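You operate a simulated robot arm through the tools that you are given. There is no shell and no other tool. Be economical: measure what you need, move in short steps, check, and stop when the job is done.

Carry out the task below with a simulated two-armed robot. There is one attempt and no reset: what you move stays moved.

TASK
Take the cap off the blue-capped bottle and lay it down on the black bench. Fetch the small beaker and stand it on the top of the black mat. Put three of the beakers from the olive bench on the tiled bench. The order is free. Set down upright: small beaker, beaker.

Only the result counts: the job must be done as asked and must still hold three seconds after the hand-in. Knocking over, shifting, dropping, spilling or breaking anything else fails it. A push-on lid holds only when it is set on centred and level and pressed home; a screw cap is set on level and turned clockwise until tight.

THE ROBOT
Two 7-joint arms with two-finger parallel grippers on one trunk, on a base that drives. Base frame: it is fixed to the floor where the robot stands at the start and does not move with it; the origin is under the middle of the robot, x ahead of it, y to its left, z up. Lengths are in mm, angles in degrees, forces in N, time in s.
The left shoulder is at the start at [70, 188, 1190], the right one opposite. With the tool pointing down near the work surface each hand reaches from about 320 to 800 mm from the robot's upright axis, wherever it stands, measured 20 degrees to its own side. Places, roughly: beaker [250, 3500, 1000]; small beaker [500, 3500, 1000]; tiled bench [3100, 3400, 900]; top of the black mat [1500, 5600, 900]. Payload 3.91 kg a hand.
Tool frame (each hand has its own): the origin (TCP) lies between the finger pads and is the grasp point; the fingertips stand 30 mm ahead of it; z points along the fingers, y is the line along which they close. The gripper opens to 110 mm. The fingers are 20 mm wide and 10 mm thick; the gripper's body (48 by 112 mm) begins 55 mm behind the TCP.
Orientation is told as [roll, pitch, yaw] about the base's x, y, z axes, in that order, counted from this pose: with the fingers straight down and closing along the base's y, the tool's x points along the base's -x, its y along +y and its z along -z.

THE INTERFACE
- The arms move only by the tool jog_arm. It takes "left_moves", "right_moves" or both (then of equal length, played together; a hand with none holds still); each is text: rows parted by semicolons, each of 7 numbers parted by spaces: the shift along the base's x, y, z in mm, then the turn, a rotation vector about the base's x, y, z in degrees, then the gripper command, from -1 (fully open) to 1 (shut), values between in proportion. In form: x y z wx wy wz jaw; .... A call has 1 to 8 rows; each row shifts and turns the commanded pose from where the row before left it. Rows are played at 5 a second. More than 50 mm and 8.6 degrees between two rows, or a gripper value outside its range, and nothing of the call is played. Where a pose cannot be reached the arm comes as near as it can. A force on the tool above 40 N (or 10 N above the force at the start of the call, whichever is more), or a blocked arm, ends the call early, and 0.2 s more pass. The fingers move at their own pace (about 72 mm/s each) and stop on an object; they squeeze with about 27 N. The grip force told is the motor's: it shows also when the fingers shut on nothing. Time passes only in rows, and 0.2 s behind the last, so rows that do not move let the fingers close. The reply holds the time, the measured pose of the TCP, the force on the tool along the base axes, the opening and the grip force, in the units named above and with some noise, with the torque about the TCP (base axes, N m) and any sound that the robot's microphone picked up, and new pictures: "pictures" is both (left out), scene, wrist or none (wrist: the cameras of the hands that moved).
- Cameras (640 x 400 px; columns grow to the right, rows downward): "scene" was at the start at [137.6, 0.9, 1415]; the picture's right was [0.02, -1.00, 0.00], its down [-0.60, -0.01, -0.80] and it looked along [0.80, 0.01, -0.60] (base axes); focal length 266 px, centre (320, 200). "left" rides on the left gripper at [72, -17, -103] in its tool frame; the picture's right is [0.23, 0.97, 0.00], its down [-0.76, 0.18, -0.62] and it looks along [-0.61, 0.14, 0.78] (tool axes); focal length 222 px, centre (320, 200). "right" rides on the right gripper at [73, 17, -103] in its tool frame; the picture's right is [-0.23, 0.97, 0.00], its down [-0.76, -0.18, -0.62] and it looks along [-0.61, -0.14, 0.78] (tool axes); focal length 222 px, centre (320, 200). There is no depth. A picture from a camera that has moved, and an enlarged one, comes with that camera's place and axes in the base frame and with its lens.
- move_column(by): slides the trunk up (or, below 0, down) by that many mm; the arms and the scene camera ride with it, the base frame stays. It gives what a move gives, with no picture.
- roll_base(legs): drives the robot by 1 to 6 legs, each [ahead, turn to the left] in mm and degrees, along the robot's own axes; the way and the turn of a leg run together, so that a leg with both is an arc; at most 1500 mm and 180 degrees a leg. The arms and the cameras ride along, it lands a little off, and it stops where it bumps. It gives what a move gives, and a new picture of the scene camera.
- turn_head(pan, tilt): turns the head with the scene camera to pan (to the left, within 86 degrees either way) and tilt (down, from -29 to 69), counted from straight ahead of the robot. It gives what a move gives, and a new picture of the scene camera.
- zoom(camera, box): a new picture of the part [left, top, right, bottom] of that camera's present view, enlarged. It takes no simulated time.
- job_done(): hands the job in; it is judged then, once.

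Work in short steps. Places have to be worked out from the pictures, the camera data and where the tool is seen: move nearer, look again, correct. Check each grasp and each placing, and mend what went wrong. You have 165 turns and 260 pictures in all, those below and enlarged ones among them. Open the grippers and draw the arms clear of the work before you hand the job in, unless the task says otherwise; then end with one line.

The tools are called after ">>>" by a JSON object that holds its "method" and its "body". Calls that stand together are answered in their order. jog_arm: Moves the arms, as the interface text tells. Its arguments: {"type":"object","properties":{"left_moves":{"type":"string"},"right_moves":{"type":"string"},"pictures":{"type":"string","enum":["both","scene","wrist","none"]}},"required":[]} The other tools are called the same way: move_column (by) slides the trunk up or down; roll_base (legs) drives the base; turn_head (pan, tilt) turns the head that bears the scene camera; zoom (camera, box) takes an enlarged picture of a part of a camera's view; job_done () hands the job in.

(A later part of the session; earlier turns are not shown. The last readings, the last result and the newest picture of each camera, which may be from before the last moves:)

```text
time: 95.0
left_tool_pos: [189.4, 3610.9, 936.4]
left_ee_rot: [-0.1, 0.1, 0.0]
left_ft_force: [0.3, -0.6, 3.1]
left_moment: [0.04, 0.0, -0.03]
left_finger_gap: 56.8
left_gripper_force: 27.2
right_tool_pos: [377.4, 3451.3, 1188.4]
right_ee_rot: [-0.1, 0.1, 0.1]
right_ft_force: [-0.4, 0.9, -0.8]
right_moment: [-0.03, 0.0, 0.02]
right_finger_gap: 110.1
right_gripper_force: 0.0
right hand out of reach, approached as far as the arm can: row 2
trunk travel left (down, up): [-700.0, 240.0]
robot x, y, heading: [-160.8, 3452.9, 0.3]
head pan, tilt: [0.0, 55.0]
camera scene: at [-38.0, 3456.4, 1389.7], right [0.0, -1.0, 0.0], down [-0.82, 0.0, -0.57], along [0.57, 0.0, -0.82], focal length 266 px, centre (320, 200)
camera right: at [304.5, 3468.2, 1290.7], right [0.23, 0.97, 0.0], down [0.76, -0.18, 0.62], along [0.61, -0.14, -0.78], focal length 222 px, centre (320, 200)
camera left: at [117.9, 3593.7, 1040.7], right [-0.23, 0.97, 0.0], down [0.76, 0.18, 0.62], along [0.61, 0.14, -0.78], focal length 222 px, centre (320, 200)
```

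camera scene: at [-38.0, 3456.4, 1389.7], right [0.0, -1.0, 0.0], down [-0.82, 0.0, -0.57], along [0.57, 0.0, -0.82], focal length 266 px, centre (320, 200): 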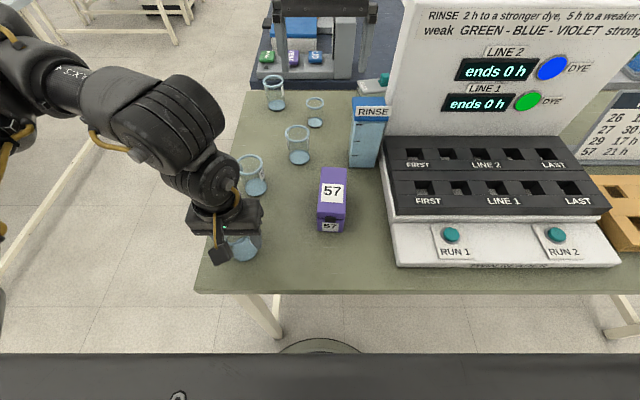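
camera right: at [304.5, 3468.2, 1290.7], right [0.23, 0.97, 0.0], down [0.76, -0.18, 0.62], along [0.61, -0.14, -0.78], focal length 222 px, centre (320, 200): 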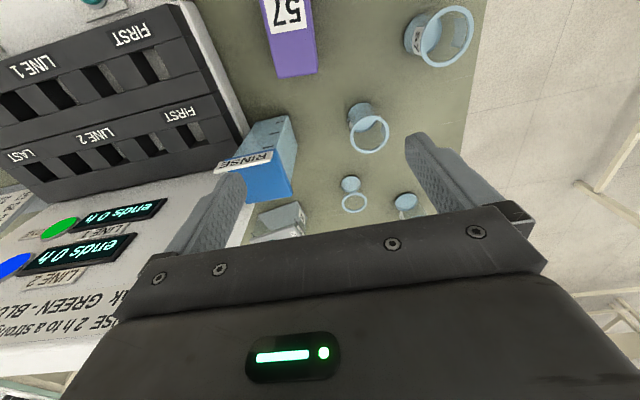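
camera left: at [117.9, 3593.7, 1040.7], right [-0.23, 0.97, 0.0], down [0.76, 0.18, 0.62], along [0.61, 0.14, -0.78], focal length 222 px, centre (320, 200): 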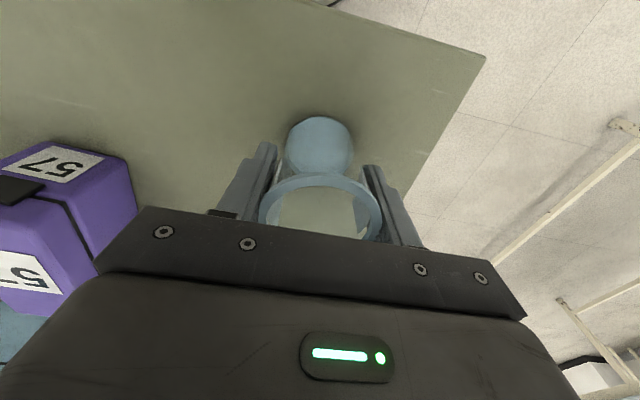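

A is gripped (57 mm). Right hand has a reach limit near yaw 0, so I go to C≈(449,3511) with yaw −40 while lifting A a little.

>>> {"method": "jog_arm", "body": {"left_moves": "0 0 12 0 0 0 1;0 0 12 0 0 0 1;0 0 12 0 0 0 1;0 0 12 0 0 0 1;0 0 12 0 0 0 1;0 0 0 0 0 0 1", "right_moves": "0 0 0 0 0 -8 -1;0 0 0 0 0 -8 -1;18 15 0 0 0 -8 -1;18 15 0 0 0 -8 -1;18 15 0 0 0 -8 -1;18 15 0 0 0 0 -1", "pictures": "both"}}

```text
time: 96.7
left_tool_pos: [188.8, 3609.4, 996.5]
left_ee_rot: [0.0, 0.1, 0.2]
left_ft_force: [-0.4, 1.0, -0.6]
left_moment: [0.0, -0.05, 0.01]
left_finger_gap: 56.6
left_gripper_force: 27.2
right_tool_pos: [444.1, 3478.9, 1193.7]
right_ee_rot: [2.1, 2.0, -42.3]
right_ft_force: [-0.2, -0.9, -0.1]
right_moment: [-0.03, 0.02, 0.01]
right_finger_gap: 110.0
right_gripper_force: 0.1
right hand out of reach, approached as far as the arm can: row 6
trunk travel left (down, up): [-700.0, 240.0]
robot x, y, heading: [-158.9, 3457.3, -0.1]
head pan, tilt: [0.0, 55.0]
stopped in row 6 (right hand): the arm was blocked; the commanded pose is now the measured one
camera scene: at [-39.5, 3454.2, 1389.8], right [0.0, -1.0, 0.0], down [-0.82, 0.0, -0.57], along [0.57, 0.0, -0.82], focal length 266 px, centre (320, 200)
camera right: at [402.5, 3536.5, 1299.8], right [0.82, 0.57, 0.03], down [0.44, -0.67, 0.59], along [0.35, -0.47, -0.81], focal length 222 px, centre (320, 200)
camera left: at [117.1, 3592.0, 1101.5], right [-0.23, 0.97, 0.0], down [0.76, 0.18, 0.62], along [0.61, 0.14, -0.78], focal length 222 px, centre (320, 200)
```

scene: 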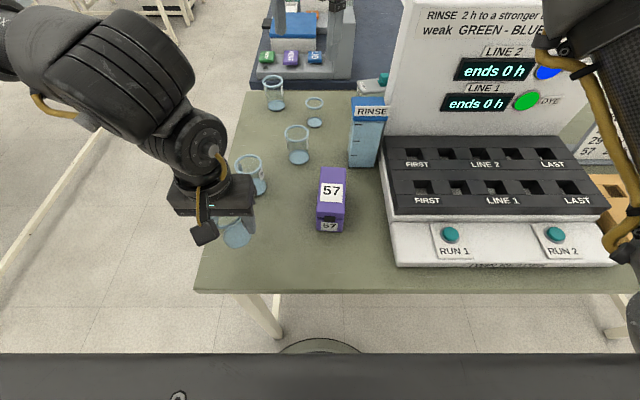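
right: 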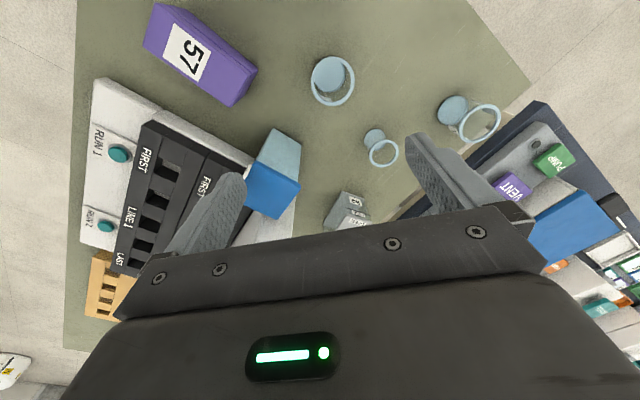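
left: 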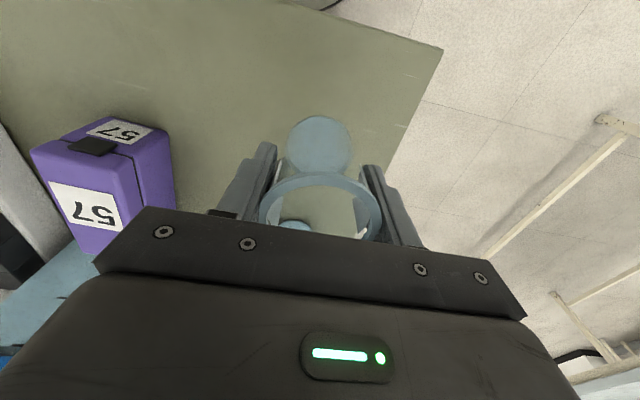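

Right arm is at its limit across the midline. I raise A and turn the base 15° left so C lies on the right hand's side.

>>> {"method": "jog_arm", "body": {"left_moves": "0 0 30 0 0 0 1;0 0 30 0 0 0 1;0 0 30 0 0 0 1;0 0 30 0 0 0 1", "right_moves": "-10 -10 0 -2 -2 0 -1;-10 -10 0 0 0 0 -1;-10 -10 0 0 0 0 -1;0 0 0 0 0 0 -1", "pictures": "none"}}

>>> {"method": "roll_base", "body": {"legs": [[0, 15]]}}

>>> {"method": "zoom", "body": {"camera": "right", "box": [200, 0, 520, 240]}}

```text
time: 97.7
left_tool_pos: [188.2, 3607.4, 1116.4]
left_ee_rot: [0.0, 0.0, 0.0]
left_ft_force: [-0.1, -0.7, -0.3]
left_moment: [0.0, 0.0, 0.02]
left_finger_gap: 56.5
left_gripper_force: 26.7
right_tool_pos: [413.8, 3452.4, 1194.1]
right_ee_rot: [1.8, -1.1, -42.1]
right_ft_force: [-0.1, 0.0, -0.1]
right_moment: [0.0, 0.03, 0.0]
right_finger_gap: 110.0
right_gripper_force: 0.1
trunk travel left (down, up): [-700.0, 240.0]
robot x, y, heading: [-163.4, 3454.6, -0.1]
head pan, tilt: [0.0, 55.0]
```

```text
time: 98.9
left_tool_pos: [138.7, 3693.8, 1116.8]
left_ee_rot: [-0.1, 0.1, 15.0]
left_ft_force: [-0.2, -0.6, 0.0]
left_moment: [0.02, -0.01, 0.02]
left_finger_gap: 56.1
left_gripper_force: 26.8
right_tool_pos: [396.3, 3601.0, 1193.8]
right_ee_rot: [1.7, -1.0, -27.3]
right_ft_force: [-0.4, 0.4, -0.2]
right_moment: [0.01, -0.01, 0.02]
right_finger_gap: 110.0
right_gripper_force: 0.0
trunk travel left (down, up): [-700.0, 240.0]
robot x, y, heading: [-161.9, 3456.3, 15.1]
head pan, tilt: [0.0, 55.0]
camera scene: at [-42.6, 3485.1, 1389.7], right [0.26, -0.97, 0.0], down [-0.79, -0.21, -0.57], along [0.55, 0.15, -0.82], focal length 266 px, centre (320, 200)
```

scene: 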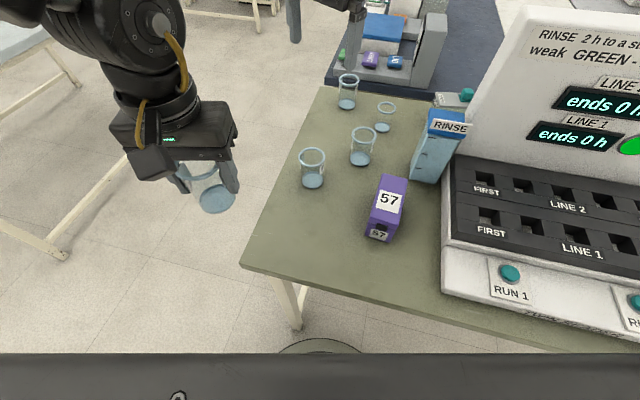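

```text
1.67 times, centred on (360, 120) of right
camera zoom: at [335.8, 3646.3, 1295.6], right [0.65, 0.76, 0.03], down [0.58, -0.52, 0.63], along [0.5, -0.39, -0.78], focal length 370 px, centre (253, 333)
```

zoom: 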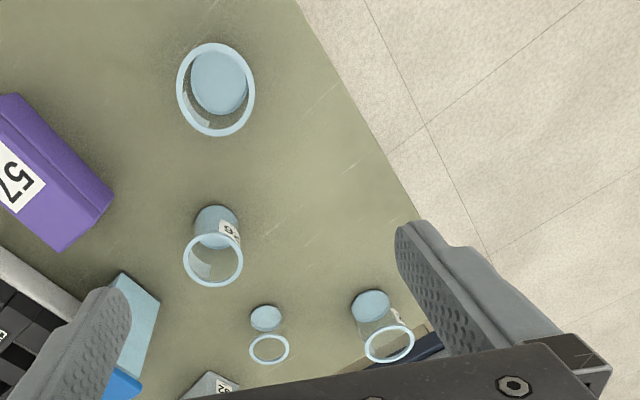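

C at (450,3512). Move the right hand over it, level, and lower part way.

>>> {"method": "jog_arm", "body": {"right_moves": "14 -23 0 -1.05 1.67 0 -1;14 -22 0 0 0 0 -1;13 -22 0 0 0 0 -1;13 -22 0 0 0 0 -1;0 0 -45 0 0 0 -1;0 0 -45 0 0 0 -1;0 0 -45 0 0 0 -1;0 0 -45 0 0 0 -1", "pictures": "both"}}

```text
time: 100.7
left_tool_pos: [139.7, 3694.7, 1116.2]
left_ee_rot: [0.0, 0.1, 15.1]
left_ft_force: [0.5, -0.3, -0.1]
left_moment: [0.01, 0.03, -0.02]
left_finger_gap: 56.0
left_gripper_force: 26.9
right_tool_pos: [452.7, 3511.1, 1010.6]
right_ee_rot: [0.1, 0.1, -27.1]
right_ft_force: [0.1, -0.8, 0.2]
right_moment: [0.0, -0.03, 0.0]
right_finger_gap: 110.1
right_gripper_force: 0.1
trunk travel left (down, up): [-700.0, 240.0]
robot x, y, heading: [-163.6, 3454.6, 14.8]
head pan, tilt: [0.0, 55.0]
camera scene: at [-41.2, 3485.9, 1389.6], right [0.26, -0.97, 0.0], down [-0.79, -0.21, -0.57], along [0.55, 0.15, -0.82], focal length 266 px, centre (320, 200)
camera right: at [394.7, 3560.5, 1115.1], right [0.65, 0.76, 0.0], down [0.6, -0.51, 0.62], along [0.47, -0.4, -0.78], focal length 222 px, centre (320, 200)
```

scene: 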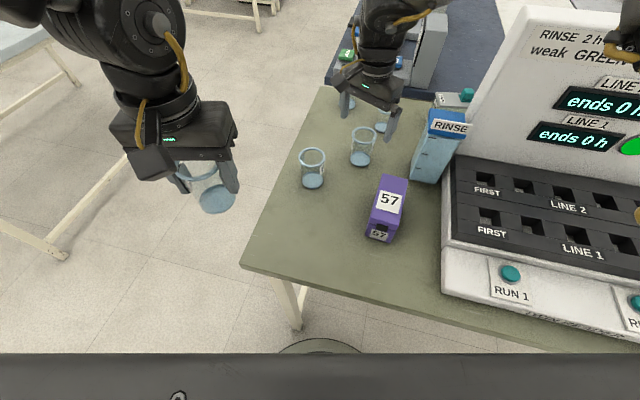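
right: 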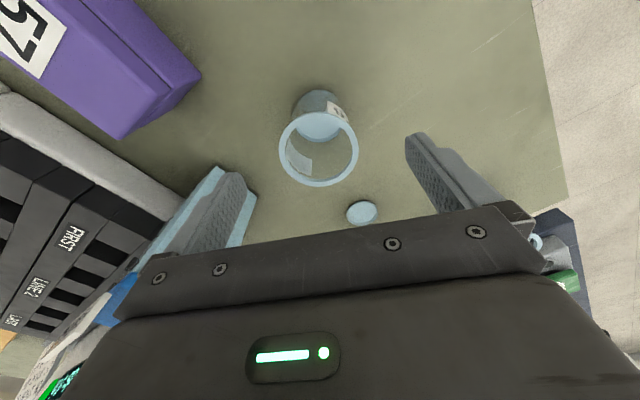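

Centred. Lower to 936 and close.

>>> {"method": "jog_arm", "body": {"right_moves": "-2 1 -40 0 0 0 -1;0 0 -34 0 0 0 -1;0 0 0 0 0 0 -0.3;0 0 0 0 0 0 0.2;0 0 0 0 0 0 1;0 0 0 0 0 0 1;0 0 0 0 0 0 1", "pictures": "wrist"}}

```text
time: 102.3
left_tool_pos: [137.4, 3694.8, 1116.7]
left_ee_rot: [0.0, 0.1, 15.0]
left_ft_force: [0.3, -0.2, -1.1]
left_moment: [-0.01, 0.01, 0.01]
left_finger_gap: 55.9
left_gripper_force: 27.2
right_tool_pos: [447.8, 3512.9, 939.9]
right_ee_rot: [0.0, 0.0, -27.1]
right_ft_force: [0.5, 1.6, 3.2]
right_moment: [-0.08, -0.03, 0.0]
right_finger_gap: 50.1
right_gripper_force: 26.6
trunk travel left (down, up): [-700.0, 240.0]
robot x, y, heading: [-162.7, 3452.8, 14.8]
head pan, tilt: [0.0, 55.0]
camera right: at [390.4, 3561.3, 1042.2], right [0.65, 0.76, 0.0], down [0.59, -0.51, 0.62], along [0.48, -0.4, -0.78], focal length 222 px, centre (320, 200)
```

right: 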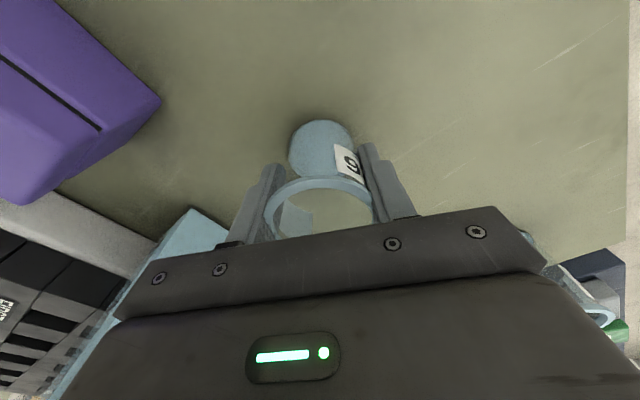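

C gripped (50 mm). Lift it and check A hasn't slipped.

>>> {"method": "jog_arm", "body": {"right_moves": "0 0 15 0 0 0 1;0 0 30 0 0 0 1;0 0 30 0 0 0 1;0 0 35 0 0 0 1;0 0 35 0 0 0 1;0 0 35 0 0 0 1", "pictures": "both"}}

>>> {"method": "zoom", "body": {"camera": "left", "box": [160, 80, 480, 280]}}

```text
time: 103.7
left_tool_pos: [136.9, 3695.6, 1115.9]
left_ee_rot: [0.0, 0.1, 15.1]
left_ft_force: [-2.2, 0.2, -0.5]
left_moment: [0.14, -0.01, 0.01]
left_finger_gap: 54.7
left_gripper_force: 25.5
right_tool_pos: [445.7, 3512.3, 1119.4]
right_ee_rot: [0.1, 0.0, -27.2]
right_ft_force: [0.3, 0.4, -0.9]
right_moment: [0.0, 0.0, 0.0]
right_finger_gap: 50.1
right_gripper_force: 27.2
trunk travel left (down, up): [-700.0, 240.0]
robot x, y, heading: [-160.8, 3457.8, 14.8]
head pan, tilt: [0.0, 55.0]
camera scene: at [-44.0, 3485.9, 1389.7], right [0.26, -0.97, 0.0], down [-0.79, -0.21, -0.57], along [0.55, 0.15, -0.82], focal length 266 px, centre (320, 200)
camera right: at [388.8, 3561.8, 1223.5], right [0.65, 0.76, 0.0], down [0.59, -0.51, 0.62], along [0.48, -0.4, -0.78], focal length 222 px, centre (320, 200)
```

scene: 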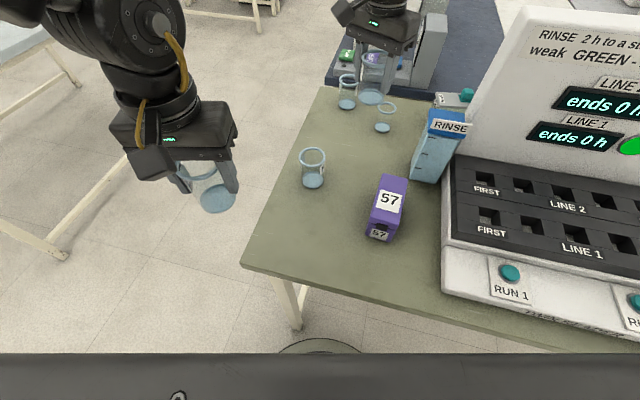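
right: 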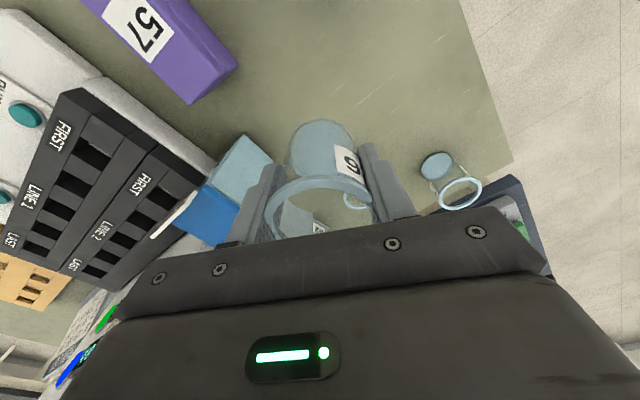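

```text
2.00 times, centred on (320, 180) of left
camera zoom: at [71.7, 3659.3, 1221.2], right [-0.47, 0.88, 0.0], down [0.69, 0.37, 0.62], along [0.55, 0.29, -0.78], focal length 444 px, centre (320, 240)
```

zoom: 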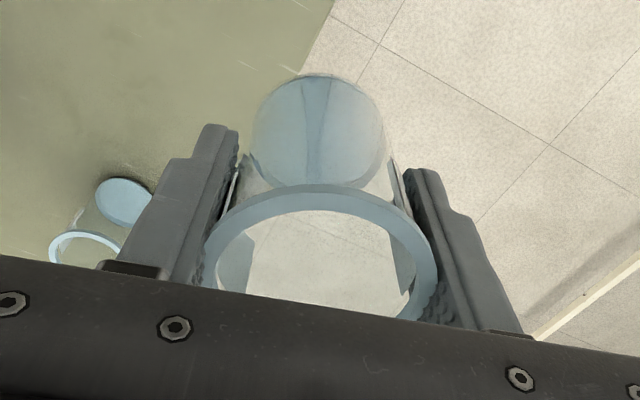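

A's gap reading shrank from 56.8 to 54.7; I wait a moment and re-read to see if it is slipping.

>>> {"method": "jog_arm", "body": {"left_moves": "0 0 0 0 0 0 1;0 0 0 0 0 0 1", "pictures": "wrist"}}

```text
time: 104.3
left_tool_pos: [137.1, 3693.2, 1117.8]
left_ee_rot: [0.0, 0.1, 15.0]
left_ft_force: [-0.5, 0.6, -1.1]
left_moment: [-0.03, 0.01, 0.0]
left_finger_gap: 50.1
left_gripper_force: 26.8
right_tool_pos: [446.8, 3512.7, 1120.0]
right_ee_rot: [0.1, 0.1, -27.1]
right_ft_force: [0.4, -0.3, -1.2]
right_moment: [0.0, 0.02, -0.01]
right_finger_gap: 49.9
right_gripper_force: 26.9
trunk travel left (down, up): [-700.0, 240.0]
robot x, y, heading: [-159.7, 3453.0, 15.1]
head pan, tilt: [0.0, 55.0]
camera left: at [72.5, 3659.1, 1221.1], right [-0.47, 0.88, 0.0], down [0.69, 0.37, 0.62], along [0.55, 0.29, -0.78], focal length 222 px, centre (320, 200)
```

left: 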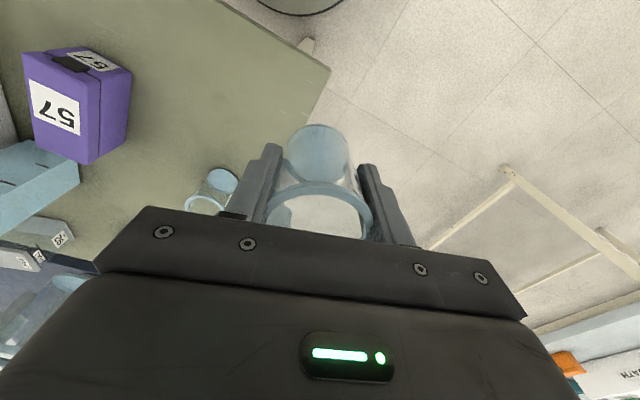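

Gap settled at 50 mm, same as C — A now held on its body. Look ahead to plan the route to the tiled bench.

>>> {"method": "turn_head", "body": {"pan": -5, "tilt": 12}}

>>> {"method": "turn_head", "body": {"pan": 40, "tilt": 12}}

```text
time: 105.4
left_tool_pos: [138.3, 3695.1, 1116.4]
left_ee_rot: [0.0, 0.1, 14.9]
left_ft_force: [-0.5, -0.2, -1.1]
left_moment: [0.02, 0.02, -0.02]
left_finger_gap: 49.9
left_gripper_force: 27.0
right_tool_pos: [447.5, 3511.8, 1119.8]
right_ee_rot: [0.1, -0.1, -27.2]
right_ft_force: [-0.2, -0.5, -0.4]
right_moment: [0.01, 0.0, -0.02]
right_finger_gap: 50.2
right_gripper_force: 26.8
trunk travel left (down, up): [-700.0, 240.0]
robot x, y, heading: [-161.4, 3452.5, 15.1]
head pan, tilt: [-5.0, 12.0]
camera scene: at [-20.6, 3483.2, 1454.7], right [0.17, -0.98, 0.0], down [-0.21, -0.04, -0.98], along [0.96, 0.17, -0.21], focal length 266 px, centre (320, 200)
```

scene: 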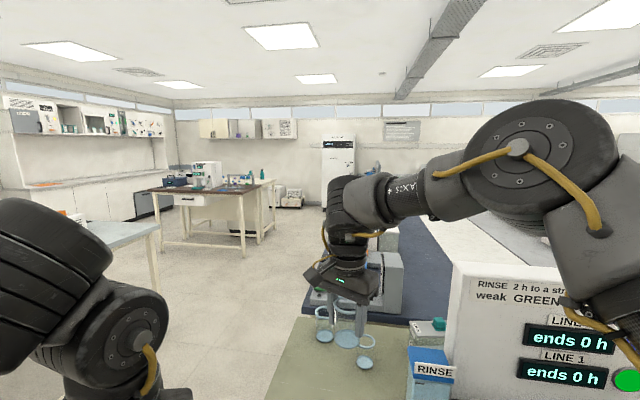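

```text
time: 106.5
left_tool_pos: [138.1, 3694.3, 1116.8]
left_ee_rot: [0.0, 0.1, 15.1]
left_ft_force: [0.5, -0.2, -1.4]
left_moment: [-0.01, 0.0, 0.0]
left_finger_gap: 49.8
left_gripper_force: 27.0
right_tool_pos: [447.1, 3512.6, 1119.9]
right_ee_rot: [0.1, -0.1, -27.2]
right_ft_force: [0.3, 0.3, -0.3]
right_moment: [-0.03, -0.03, 0.0]
right_finger_gap: 50.2
right_gripper_force: 27.3
trunk travel left (down, up): [-700.0, 240.0]
robot x, y, heading: [-162.4, 3455.8, 14.9]
head pan, tilt: [40.0, 12.0]
camera scene: at [-58.8, 3543.3, 1454.8], right [0.82, -0.58, 0.0], down [-0.12, -0.17, -0.98], along [0.56, 0.8, -0.21], focal length 266 px, centre (320, 200)
```

scene: 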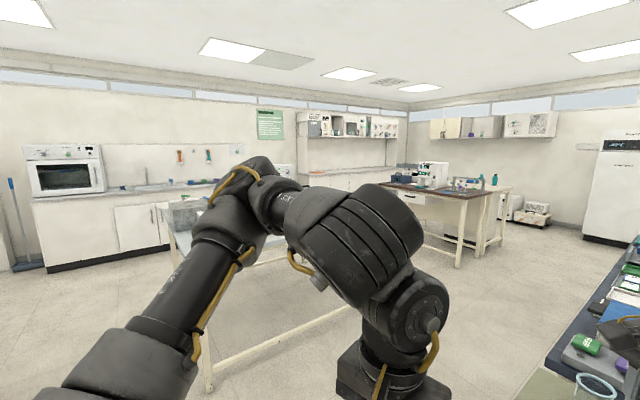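

The corridor at y≈4350 runs free towards +x. Back off, then go round: north to y≈4340, then east in stages.

>>> {"method": "roll_base", "body": {"legs": [[-450, 0], [0, 75], [1000, 0], [0, -90]]}}

>>> {"method": "turn_head", "body": {"pan": 0, "tilt": 25}}

```text
time: 121.0
left_tool_pos: [-239.0, 4484.9, 1116.1]
left_ee_rot: [0.1, 0.0, -0.1]
left_ft_force: [-0.4, -0.4, -1.2]
left_moment: [0.02, -0.02, -0.01]
left_finger_gap: 49.9
left_gripper_force: 26.9
right_tool_pos: [12.7, 4228.7, 1120.1]
right_ee_rot: [0.0, -0.1, -42.2]
right_ft_force: [0.2, 0.5, -0.9]
right_moment: [0.03, -0.02, 0.05]
right_finger_gap: 50.1
right_gripper_force: 27.5
trunk travel left (down, up): [-700.0, 240.0]
robot x, y, heading: [-591.5, 4330.4, 0.1]
head pan, tilt: [40.0, 12.0]
camera scene: at [-468.0, 4389.8, 1454.8], right [0.64, -0.77, 0.0], down [-0.16, -0.13, -0.98], along [0.75, 0.63, -0.21], focal length 266 px, centre (320, 200)
```

scene: 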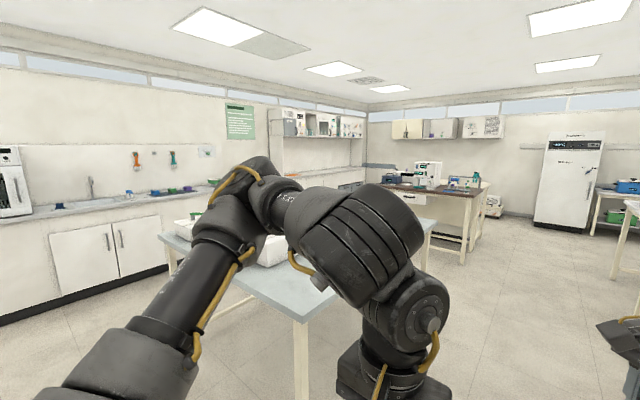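

```text
time: 122.1
left_tool_pos: [-239.2, 4484.9, 1116.0]
left_ee_rot: [-0.1, 0.1, 0.0]
left_ft_force: [0.1, -0.1, 0.0]
left_moment: [0.01, 0.01, 0.03]
left_finger_gap: 50.0
left_gripper_force: 27.0
right_tool_pos: [13.4, 4229.4, 1120.4]
right_ee_rot: [0.1, -0.1, -42.2]
right_ft_force: [-0.1, 0.0, 0.6]
right_moment: [0.02, 0.01, 0.01]
right_finger_gap: 49.9
right_gripper_force: 27.2
trunk travel left (down, up): [-700.0, 240.0]
robot x, y, heading: [-588.9, 4332.4, 0.1]
head pan, tilt: [0.0, 25.0]
camera scene: at [-447.3, 4329.9, 1433.7], right [0.0, -1.0, 0.0], down [-0.42, 0.0, -0.91], along [0.91, 0.0, -0.42], focal length 266 px, centre (320, 200)
```

scene: 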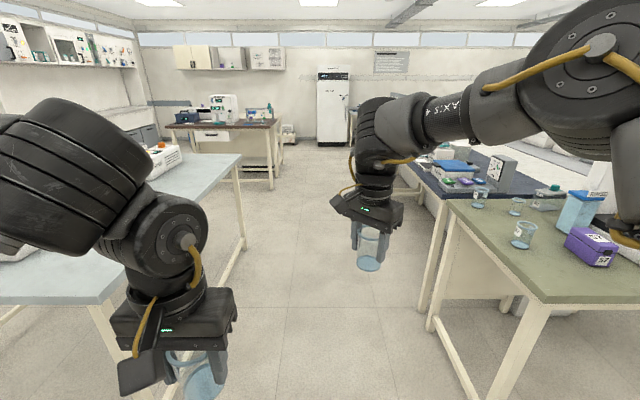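

Corridor is clear between y≈3710 and 4900. Drive 2400 mm ahead.

>>> {"method": "roll_base", "body": {"legs": [[1400, 0], [1200, 0]]}}

>>> {"method": "turn_head", "body": {"pan": -45, "tilt": 25}}

```text
time: 134.8
left_tool_pos: [2363.4, 4483.6, 1117.9]
left_ee_rot: [0.0, 0.0, 0.3]
left_ft_force: [-0.4, 0.1, -0.3]
left_moment: [-0.03, 0.01, 0.0]
left_finger_gap: 50.1
left_gripper_force: 26.7
right_tool_pos: [2618.6, 4229.0, 1119.1]
right_ee_rot: [0.1, -0.1, -41.8]
right_ft_force: [0.6, 0.1, 0.0]
right_moment: [0.03, -0.03, 0.0]
right_finger_gap: 50.0
right_gripper_force: 26.9
trunk travel left (down, up): [-700.0, 240.0]
robot x, y, heading: [2016.6, 4325.3, 0.3]
head pan, tilt: [0.0, 25.0]
camera scene: at [2156.9, 4326.4, 1433.7], right [0.01, -1.0, 0.0], down [-0.42, 0.0, -0.91], along [0.91, 0.01, -0.42], focal length 266 px, centre (320, 200)
```

scene: 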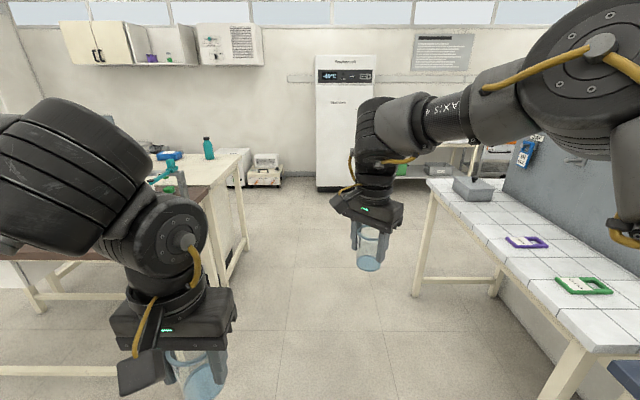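

```text
time: 135.9
left_tool_pos: [2364.9, 4483.0, 1117.2]
left_ee_rot: [-0.1, 0.0, 0.5]
left_ft_force: [-0.3, 0.1, 0.6]
left_moment: [0.04, -0.01, 0.0]
left_finger_gap: 50.0
left_gripper_force: 26.8
right_tool_pos: [2618.3, 4229.7, 1119.9]
right_ee_rot: [0.1, 0.0, -41.8]
right_ft_force: [-0.5, 0.1, -0.7]
right_moment: [0.0, 0.0, 0.03]
right_finger_gap: 50.0
right_gripper_force: 26.9
trunk travel left (down, up): [-700.0, 240.0]
robot x, y, heading: [2012.9, 4327.2, 0.2]
head pan, tilt: [-45.0, 25.0]
camera scene: at [2130.7, 4261.1, 1433.7], right [-0.7, -0.71, 0.0], down [-0.3, 0.3, -0.91], along [0.65, -0.64, -0.42], focal length 266 px, centre (320, 200)
```

scene: 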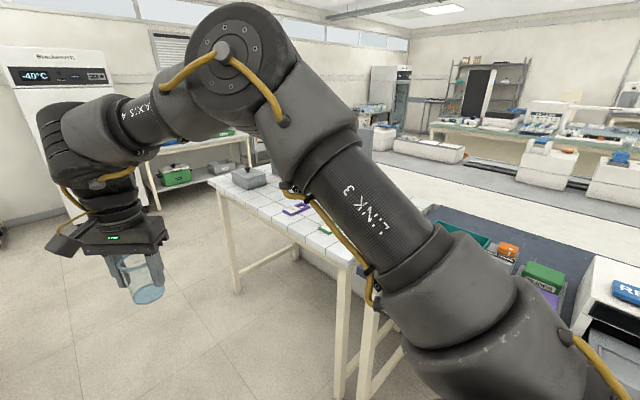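

The tiled bench edge is at y≈3720, x≈2570–3650. Drive to x≈3200 and turn right to face it.

>>> {"method": "roll_base", "body": {"legs": [[1190, 0], [0, -90]]}}

>>> {"method": "turn_head", "body": {"pan": 0, "tilt": 40}}

```text
time: 145.8
left_tool_pos: [3367.0, 3983.8, 1116.5]
left_ee_rot: [0.0, 0.1, -89.4]
left_ft_force: [-0.4, -0.6, -0.6]
left_moment: [0.0, 0.03, -0.03]
left_finger_gap: 49.9
left_gripper_force: 27.0
right_tool_pos: [3115.5, 3728.0, 1120.1]
right_ee_rot: [0.0, 0.0, -131.6]
right_ft_force: [-0.1, 0.5, -1.1]
right_moment: [0.0, -0.01, 0.01]
right_finger_gap: 50.1
right_gripper_force: 26.7
trunk travel left (down, up): [-700.0, 240.0]
robot x, y, heading: [3211.9, 4332.5, -89.3]
head pan, tilt: [-45.0, 25.0]
camera scene: at [3146.9, 4216.4, 1433.7], right [-0.71, 0.7, 0.0], down [0.3, 0.3, -0.91], along [-0.63, -0.65, -0.42], focal length 266 px, centre (320, 200)
```

scene: 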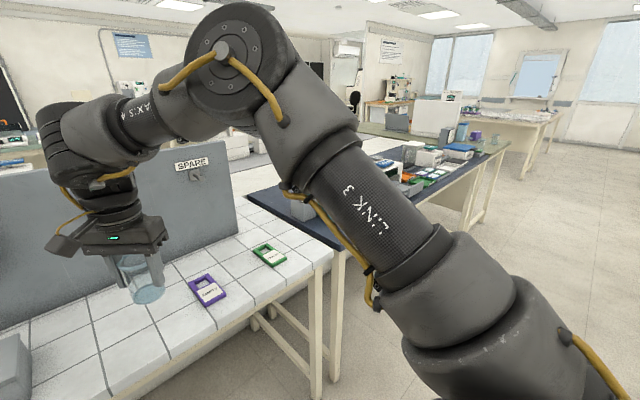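

```text
time: 146.9
left_tool_pos: [3365.9, 3984.5, 1116.2]
left_ee_rot: [0.1, 0.2, -89.4]
left_ft_force: [1.2, 0.6, -0.9]
left_moment: [0.02, 0.02, 0.03]
left_finger_gap: 50.3
left_gripper_force: 26.8
right_tool_pos: [3114.4, 3727.4, 1119.5]
right_ee_rot: [0.1, 0.0, -131.6]
right_ft_force: [0.0, 0.5, -0.2]
right_moment: [0.02, -0.03, -0.01]
right_finger_gap: 50.0
right_gripper_force: 26.8
trunk travel left (down, up): [-700.0, 240.0]
robot x, y, heading: [3210.8, 4332.3, -89.5]
head pan, tilt: [0.0, 40.0]
camera scene: at [3212.0, 4197.2, 1410.4], right [-1.0, -0.01, 0.0], down [-0.01, 0.64, -0.77], along [0.01, -0.77, -0.64], focal length 266 px, centre (320, 200)
```

scene: 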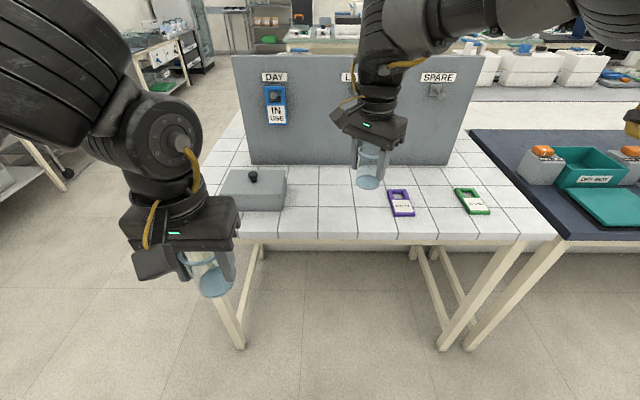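

Free tiled area is about x 3030–3290, y 3400–3710. Move 200 closer and turn 8° right for good lateral reach of both hands.

>>> {"method": "roll_base", "body": {"legs": [[200, 0], [0, -8]]}}

>>> {"method": "turn_head", "body": {"pan": 0, "tilt": 50}}

```text
time: 149.1
left_tool_pos: [3321.4, 3765.6, 1116.3]
left_ee_rot: [-0.1, 0.1, -97.3]
left_ft_force: [0.5, -0.7, -1.3]
left_moment: [0.02, -0.05, -0.04]
left_finger_gap: 50.0
left_gripper_force: 27.3
right_tool_pos: [3036.4, 3548.5, 1119.9]
right_ee_rot: [0.1, 0.0, -139.5]
right_ft_force: [0.7, -0.3, -0.4]
right_moment: [0.03, -0.04, -0.03]
right_finger_gap: 50.2
right_gripper_force: 26.8
trunk travel left (down, up): [-700.0, 240.0]
robot x, y, heading: [3213.8, 4136.7, -97.3]
head pan, tilt: [0.0, 40.0]
camera scene: at [3196.6, 3998.6, 1410.3], right [-0.99, 0.13, 0.0], down [0.08, 0.64, -0.77], along [-0.1, -0.76, -0.64], focal length 266 px, centre (320, 200)
```

scene: 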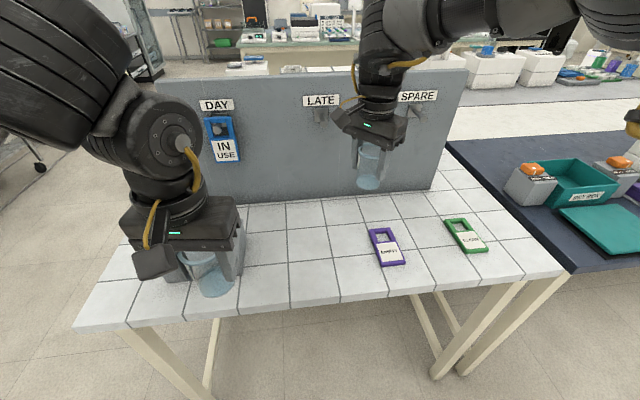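

```text
time: 149.8
left_tool_pos: [3319.0, 3765.3, 1115.8]
left_ee_rot: [0.0, 0.1, -97.2]
left_ft_force: [-0.5, -1.0, -0.9]
left_moment: [0.0, 0.0, -0.03]
left_finger_gap: 50.0
left_gripper_force: 27.1
right_tool_pos: [3035.7, 3547.9, 1119.4]
right_ee_rot: [0.2, 0.0, -139.5]
right_ft_force: [-0.4, 0.5, 0.4]
right_moment: [0.03, 0.04, 0.0]
right_finger_gap: 49.8
right_gripper_force: 27.5
trunk travel left (down, up): [-700.0, 240.0]
robot x, y, heading: [3210.8, 4132.2, -97.0]
head pan, tilt: [0.0, 50.0]
camera scene: at [3195.6, 4006.6, 1396.2], right [-0.99, 0.13, 0.0], down [0.1, 0.76, -0.64], along [-0.08, -0.64, -0.77], focal length 266 px, centre (320, 200)
```

scene: 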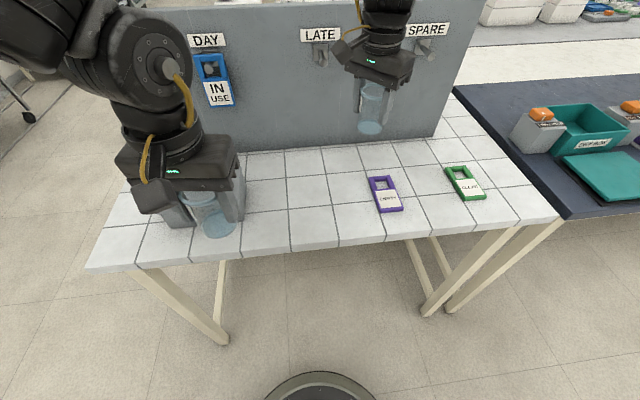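

Move A to above (3232,3565) and C above (3090,3545).

>>> {"method": "jog_arm", "body": {"left_moves": "-17.5 -40 0 0 0 0 1;-17.5 -40 0 0 0 0 1;-17.5 -40 0 0 0 0 1;-17.5 -40 0 0 0 0 1;-17.5 -40 0 0 0 0 1;0 0 -40 0 0 0 1;0 0 -40 0 0 0 1;0 0 -40 0 0 0 1", "right_moves": "11 0 0 0 0 0 1;11 0 0 0 0 0 1;11 0 0 0 0 0 1;11 -1 0 0 0 0 1;10 -1 0 0 0 0 1;0 0 -40 0 0 0 1;0 0 -40 0 0 0 1;0 0 -40 0 0 0 1", "pictures": "both"}}

```text
time: 151.6
left_tool_pos: [3224.1, 3581.2, 992.1]
left_ee_rot: [0.0, 0.1, -97.3]
left_ft_force: [0.0, -0.4, 0.5]
left_moment: [0.03, 0.0, 0.01]
left_finger_gap: 49.8
left_gripper_force: 27.6
left hand out of reach, approached as far as the arm can: row 2, 5
right_tool_pos: [3089.4, 3545.2, 999.1]
right_ee_rot: [0.1, 0.1, -139.4]
right_ft_force: [0.6, 0.4, 0.0]
right_moment: [0.03, -0.03, 0.03]
right_finger_gap: 49.9
right_gripper_force: 27.2
trunk travel left (down, up): [-700.0, 240.0]
robot x, y, heading: [3212.5, 4135.4, -97.6]
head pan, tilt: [0.0, 50.0]
camera scene: at [3196.1, 4004.5, 1396.0], right [-0.99, 0.13, 0.0], down [0.1, 0.76, -0.64], along [-0.08, -0.64, -0.77], focal length 266 px, centre (320, 200)
camera right: at [3155.0, 3579.5, 1101.6], right [0.46, -0.89, 0.0], down [-0.7, -0.36, 0.62], along [-0.55, -0.29, -0.78], focal length 222 px, centre (320, 200)
camera left: at [3217.2, 3655.1, 1096.2], right [0.99, 0.1, 0.0], down [0.08, -0.78, 0.62], along [0.06, -0.62, -0.78], focal length 222 px, centre (320, 200)
```

scene: 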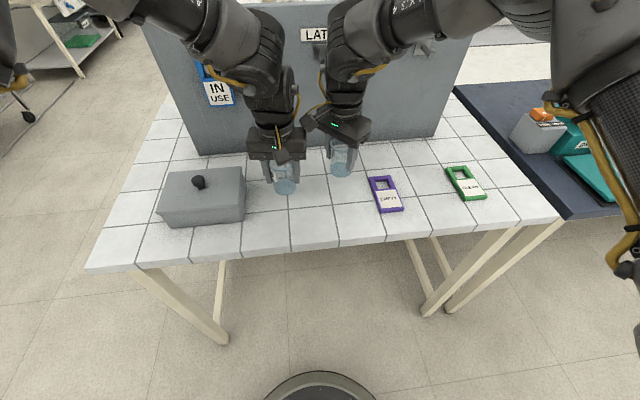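
right: 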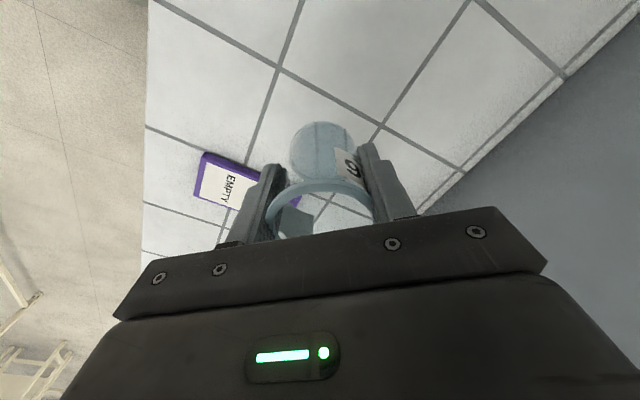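
left: 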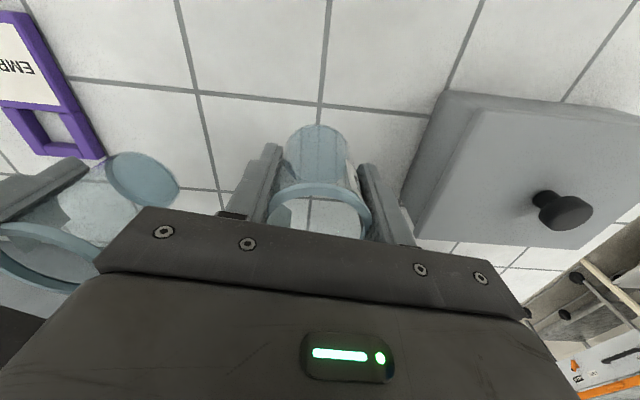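

Both are above free tiles. Lower near contact height.

>>> {"method": "jog_arm", "body": {"left_moves": "0 0 -20 0 0 0 1;0 0 -15 0 0 0 1;0 0 -5 0 0 0 1;0 0 -3 0 0 0 1", "right_moves": "0 0 -25 0 0 0 1;0 0 -20 0 0 0 1;0 0 -5 0 0 0 1;0 0 -3 0 0 0 1", "pictures": "none"}}

```text
time: 152.3
left_tool_pos: [3227.9, 3584.7, 954.9]
left_ee_rot: [0.4, 0.4, -97.1]
left_ft_force: [0.9, -0.9, -1.3]
left_moment: [0.11, -0.02, 0.03]
left_finger_gap: 50.1
left_gripper_force: 26.6
right_tool_pos: [3092.2, 3545.8, 959.0]
right_ee_rot: [0.5, 0.1, -139.2]
right_ft_force: [-1.3, 0.2, 1.3]
right_moment: [-0.05, -0.29, 0.06]
right_finger_gap: 49.7
right_gripper_force: 26.7
trunk travel left (down, up): [-700.0, 240.0]
robot x, y, heading: [3212.5, 4134.3, -97.3]
head pan, tilt: [0.0, 50.0]
stopped in row 3 (left hand): the force on the tool passed its limit (the readings are from after the stop); the commanded pose is now the measured one
```

Contact around z≈955. Settle gently with 1 mm steps.

>>> {"method": "jog_arm", "body": {"left_moves": "0 0 -1 0 0 0 1;0 0 0 0 0 0 1", "right_moves": "0 0 -1 0 0 0 1;0 0 0 0 0 0 1", "pictures": "both"}}

```text
time: 152.9
left_tool_pos: [3227.6, 3584.6, 954.6]
left_ee_rot: [0.3, 0.3, -97.1]
left_ft_force: [2.4, -3.4, -4.7]
left_moment: [0.3, -0.09, 0.15]
left_finger_gap: 50.0
left_gripper_force: 27.1
right_tool_pos: [3092.9, 3546.1, 957.6]
right_ee_rot: [0.6, 0.1, -139.1]
right_ft_force: [-3.1, 2.5, 4.6]
right_moment: [-0.12, -0.58, 0.27]
right_finger_gap: 49.9
right_gripper_force: 27.0
trunk travel left (down, up): [-700.0, 240.0]
robot x, y, heading: [3212.7, 4131.6, -97.4]
head pan, tilt: [0.0, 50.0]
camera scene: at [3196.7, 4007.4, 1396.2], right [-0.99, 0.13, 0.0], down [0.1, 0.76, -0.64], along [-0.08, -0.64, -0.77], focal length 266 px, centre (320, 200)
camera right: at [3157.1, 3581.2, 1061.4], right [0.46, -0.89, 0.01], down [-0.7, -0.36, 0.62], along [-0.55, -0.29, -0.78], focal length 222 px, centre (320, 200)
camera left: at [3219.9, 3658.0, 1059.1], right [0.99, 0.11, 0.01], down [0.08, -0.78, 0.62], along [0.07, -0.62, -0.78], focal length 222 px, centre (320, 200)
```

scene: 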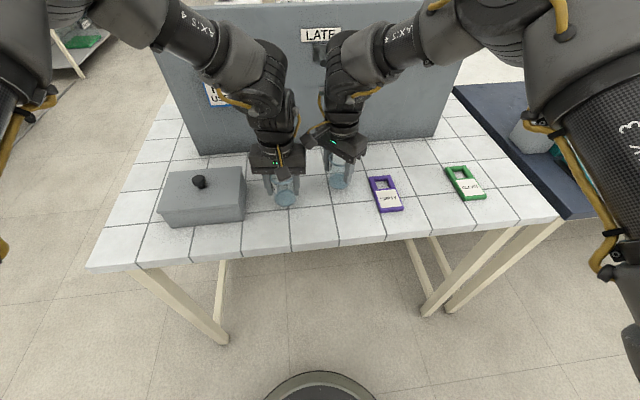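
right: 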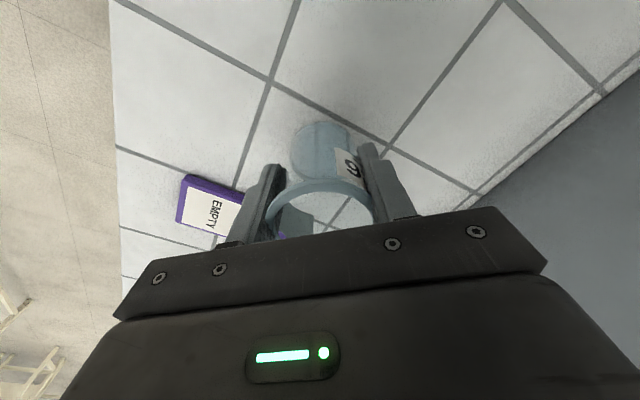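
left: 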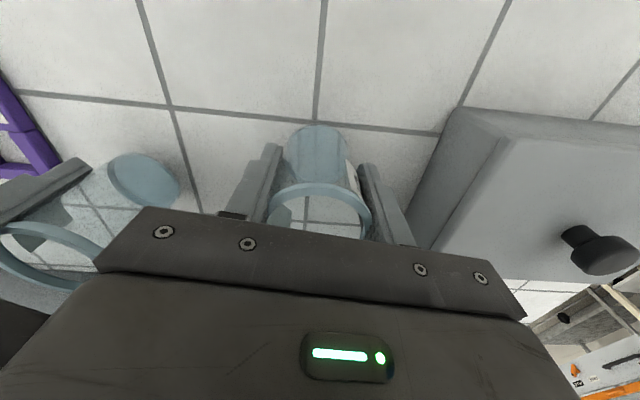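

Opposite equal forces: the hands touch each other (right camera block against left gripper), not the bench. Move the right hand away and up.

>>> {"method": "jog_arm", "body": {"right_moves": "-4 -4 4 0 0 0 1;-10 -10 10 0 0 0 1;-13 -13 10 0 0 0 1", "pictures": "none"}}

```text
time: 153.7
left_tool_pos: [3227.6, 3582.7, 953.5]
left_ee_rot: [0.2, 0.5, -97.1]
left_ft_force: [-0.6, -0.5, 0.2]
left_moment: [0.0, -0.02, -0.02]
left_finger_gap: 50.0
left_gripper_force: 26.8
right_tool_pos: [3066.0, 3519.1, 982.5]
right_ee_rot: [0.3, 0.2, -139.1]
right_ft_force: [0.0, 0.1, -0.5]
right_moment: [0.01, 0.01, -0.04]
right_finger_gap: 50.1
right_gripper_force: 27.4
trunk travel left (down, up): [-700.0, 240.0]
robot x, y, heading: [3213.2, 4136.1, -97.2]
head pan, tilt: [0.0, 50.0]
```

Free again. Lower both slowly.

>>> {"method": "jog_arm", "body": {"left_moves": "0 0 -4 0 0 0 1;0 0 -3 0 0 0 1;0 0 -2 0 0 0 1;0 0 -2 0 0 0 1", "right_moves": "0 0 -15 0 0 0 1;0 0 -10 0 0 0 1;0 0 -4 0 0 0 1;0 0 -2 0 0 0 1", "pictures": "none"}}

```text
time: 154.7
left_tool_pos: [3226.8, 3585.2, 942.0]
left_ee_rot: [0.2, 0.4, -97.1]
left_ft_force: [-0.5, 0.6, -0.3]
left_moment: [0.02, -0.01, 0.0]
left_finger_gap: 49.7
left_gripper_force: 27.1
right_tool_pos: [3065.2, 3517.7, 950.2]
right_ee_rot: [0.6, 0.2, -139.2]
right_ft_force: [0.0, -0.3, -0.8]
right_moment: [-0.01, 0.03, 0.01]
right_finger_gap: 49.9
right_gripper_force: 27.0
trunk travel left (down, up): [-700.0, 240.0]
robot x, y, heading: [3214.8, 4134.8, -97.2]
head pan, tilt: [0.0, 50.0]
```

>>> {"method": "jog_arm", "body": {"left_moves": "0 0 -1 0 0 0 1;0 0 -1 0 0 0 1;0 0 -1 0 0 0 1;0 0 -1 0 0 0 1", "right_moves": "0 0 -4 0 0 0 1;0 0 -3 0 0 0 1;0 0 -2 0 0 0 1;0 0 -1 0 0 0 1", "pictures": "none"}}

```text
time: 155.7
left_tool_pos: [3228.3, 3584.7, 940.8]
left_ee_rot: [0.2, 0.2, -97.0]
left_ft_force: [0.3, 0.0, 7.6]
left_moment: [-0.18, 0.07, 0.05]
left_finger_gap: 50.2
left_gripper_force: 27.6
right_tool_pos: [3064.2, 3517.8, 939.7]
right_ee_rot: [0.4, 0.1, -139.2]
right_ft_force: [-0.1, 0.9, -0.6]
right_moment: [-0.01, -0.01, -0.01]
right_finger_gap: 50.1
right_gripper_force: 27.3
trunk travel left (down, up): [-700.0, 240.0]
robot x, y, heading: [3210.5, 4137.5, -97.1]
head pan, tilt: [0.0, 50.0]
```

Left touches (7.6 N up at 940.8). Open left slightly to release A; right goes down 1 mm at a time.

>>> {"method": "jog_arm", "body": {"left_moves": "0 0 0.5 0 0 0 0.3;0 0 0 0 0 0 -0.1;0 0 0 0 0 0 -0.3;0 0 0 0 0 0 -0.3", "right_moves": "0 0 -1 0 0 0 1;0 0 -1 0 0 0 1;0 0 0 0 0 0 1;0 0 0 0 0 0 1", "pictures": "both"}}

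```text
time: 156.7
left_tool_pos: [3228.2, 3585.9, 940.2]
left_ee_rot: [0.3, 0.3, -97.1]
left_ft_force: [0.1, -0.2, -0.1]
left_moment: [-0.03, -0.01, -0.01]
left_finger_gap: 71.6
left_gripper_force: 0.1
right_tool_pos: [3065.4, 3517.3, 939.0]
right_ee_rot: [0.5, 0.2, -139.2]
right_ft_force: [-0.1, -1.6, 7.3]
right_moment: [0.0, 0.23, 0.04]
right_finger_gap: 50.1
right_gripper_force: 26.6
trunk travel left (down, up): [-700.0, 240.0]
robot x, y, heading: [3211.3, 4132.6, -97.5]
head pan, tilt: [0.0, 50.0]
camera scene: at [3196.9, 4007.7, 1396.3], right [-0.99, 0.13, 0.0], down [0.1, 0.76, -0.64], along [-0.08, -0.64, -0.77], focal length 266 px, centre (320, 200)
camera right: at [3130.1, 3554.6, 1042.7], right [0.46, -0.89, 0.01], down [-0.7, -0.36, 0.62], along [-0.55, -0.29, -0.78], focal length 222 px, centre (320, 200)
camera left: at [3219.9, 3658.3, 1044.7], right [0.99, 0.11, 0.01], down [0.08, -0.78, 0.62], along [0.07, -0.62, -0.78], focal length 222 px, centre (320, 200)
```

scene: 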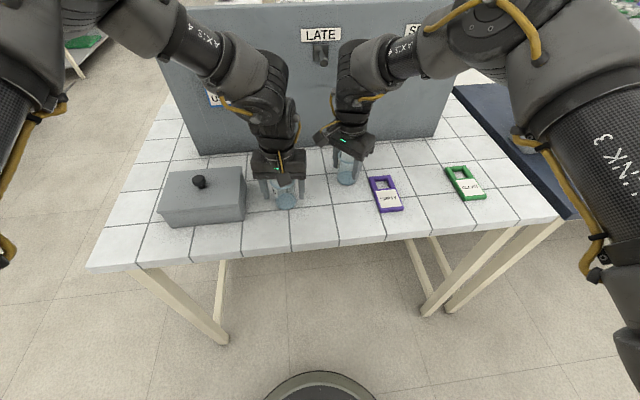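
right: 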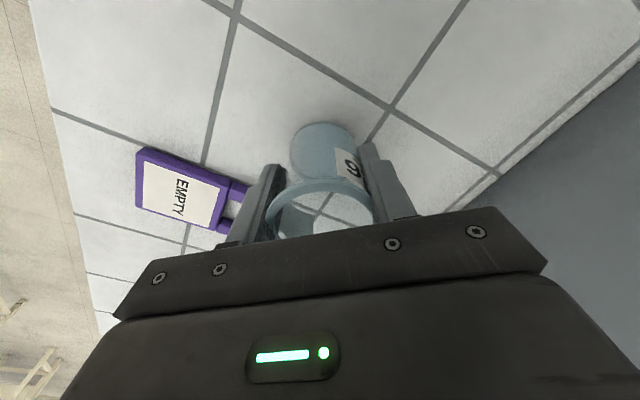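
left: 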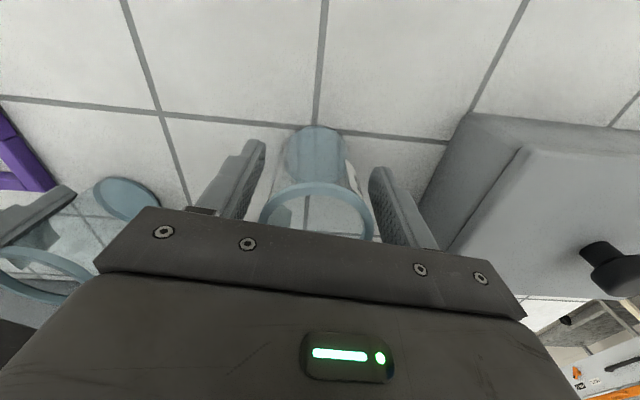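

A stands free. Release C likewise, then lift both straight up.

>>> {"method": "jog_arm", "body": {"left_moves": "0 0 0 0 0 0 -0.3;0 0 0 0 0 0 -0.3;0 0 0 0 0 0 -0.3;0 0 10 0 0 0 -0.3;0 0 30 0 0 0 -0.3;0 0 40 0 0 0 -0.3;0 0 45 0 0 0 -0.3;0 0 45 0 0 0 -0.3", "right_moves": "0 0 0.5 0 0 0 0.3;0 0 0 0 0 0 -0.1;0 0 0 0 0 0 -0.3;0 0 10 0 0 0 -0.3;0 0 30 0 0 0 -0.3;0 0 40 0 0 0 -0.3;0 0 45 0 0 0 -0.3;0 0 45 0 0 0 -0.3", "pictures": "scene"}}

```text
time: 158.5
left_tool_pos: [3229.0, 3587.5, 1111.6]
left_ee_rot: [0.2, 0.4, -97.1]
left_ft_force: [-0.5, 0.2, -0.1]
left_moment: [-0.01, 0.01, 0.0]
left_finger_gap: 71.6
left_gripper_force: 0.0
right_tool_pos: [3066.0, 3520.5, 1111.1]
right_ee_rot: [0.5, 0.2, -139.1]
right_ft_force: [0.3, 0.0, 0.1]
right_moment: [-0.04, -0.04, 0.0]
right_finger_gap: 71.4
right_gripper_force: 0.1
trunk travel left (down, up): [-700.0, 240.0]
robot x, y, heading: [3213.5, 4136.8, -97.0]
head pan, tilt: [0.0, 50.0]
camera scene: at [3197.4, 4010.1, 1396.4], right [-0.99, 0.13, 0.0], down [0.1, 0.76, -0.64], along [-0.08, -0.64, -0.76], focal length 266 px, centre (320, 200)
```

scene: 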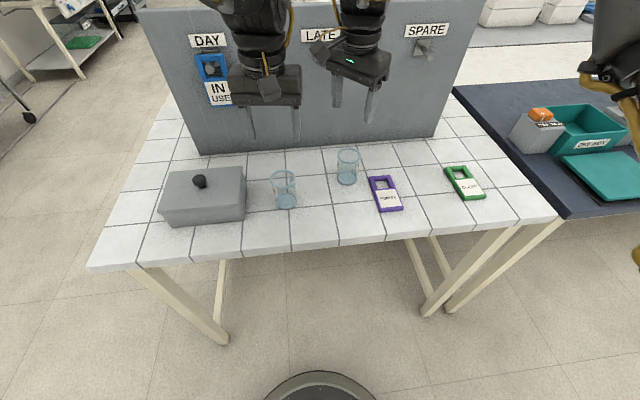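

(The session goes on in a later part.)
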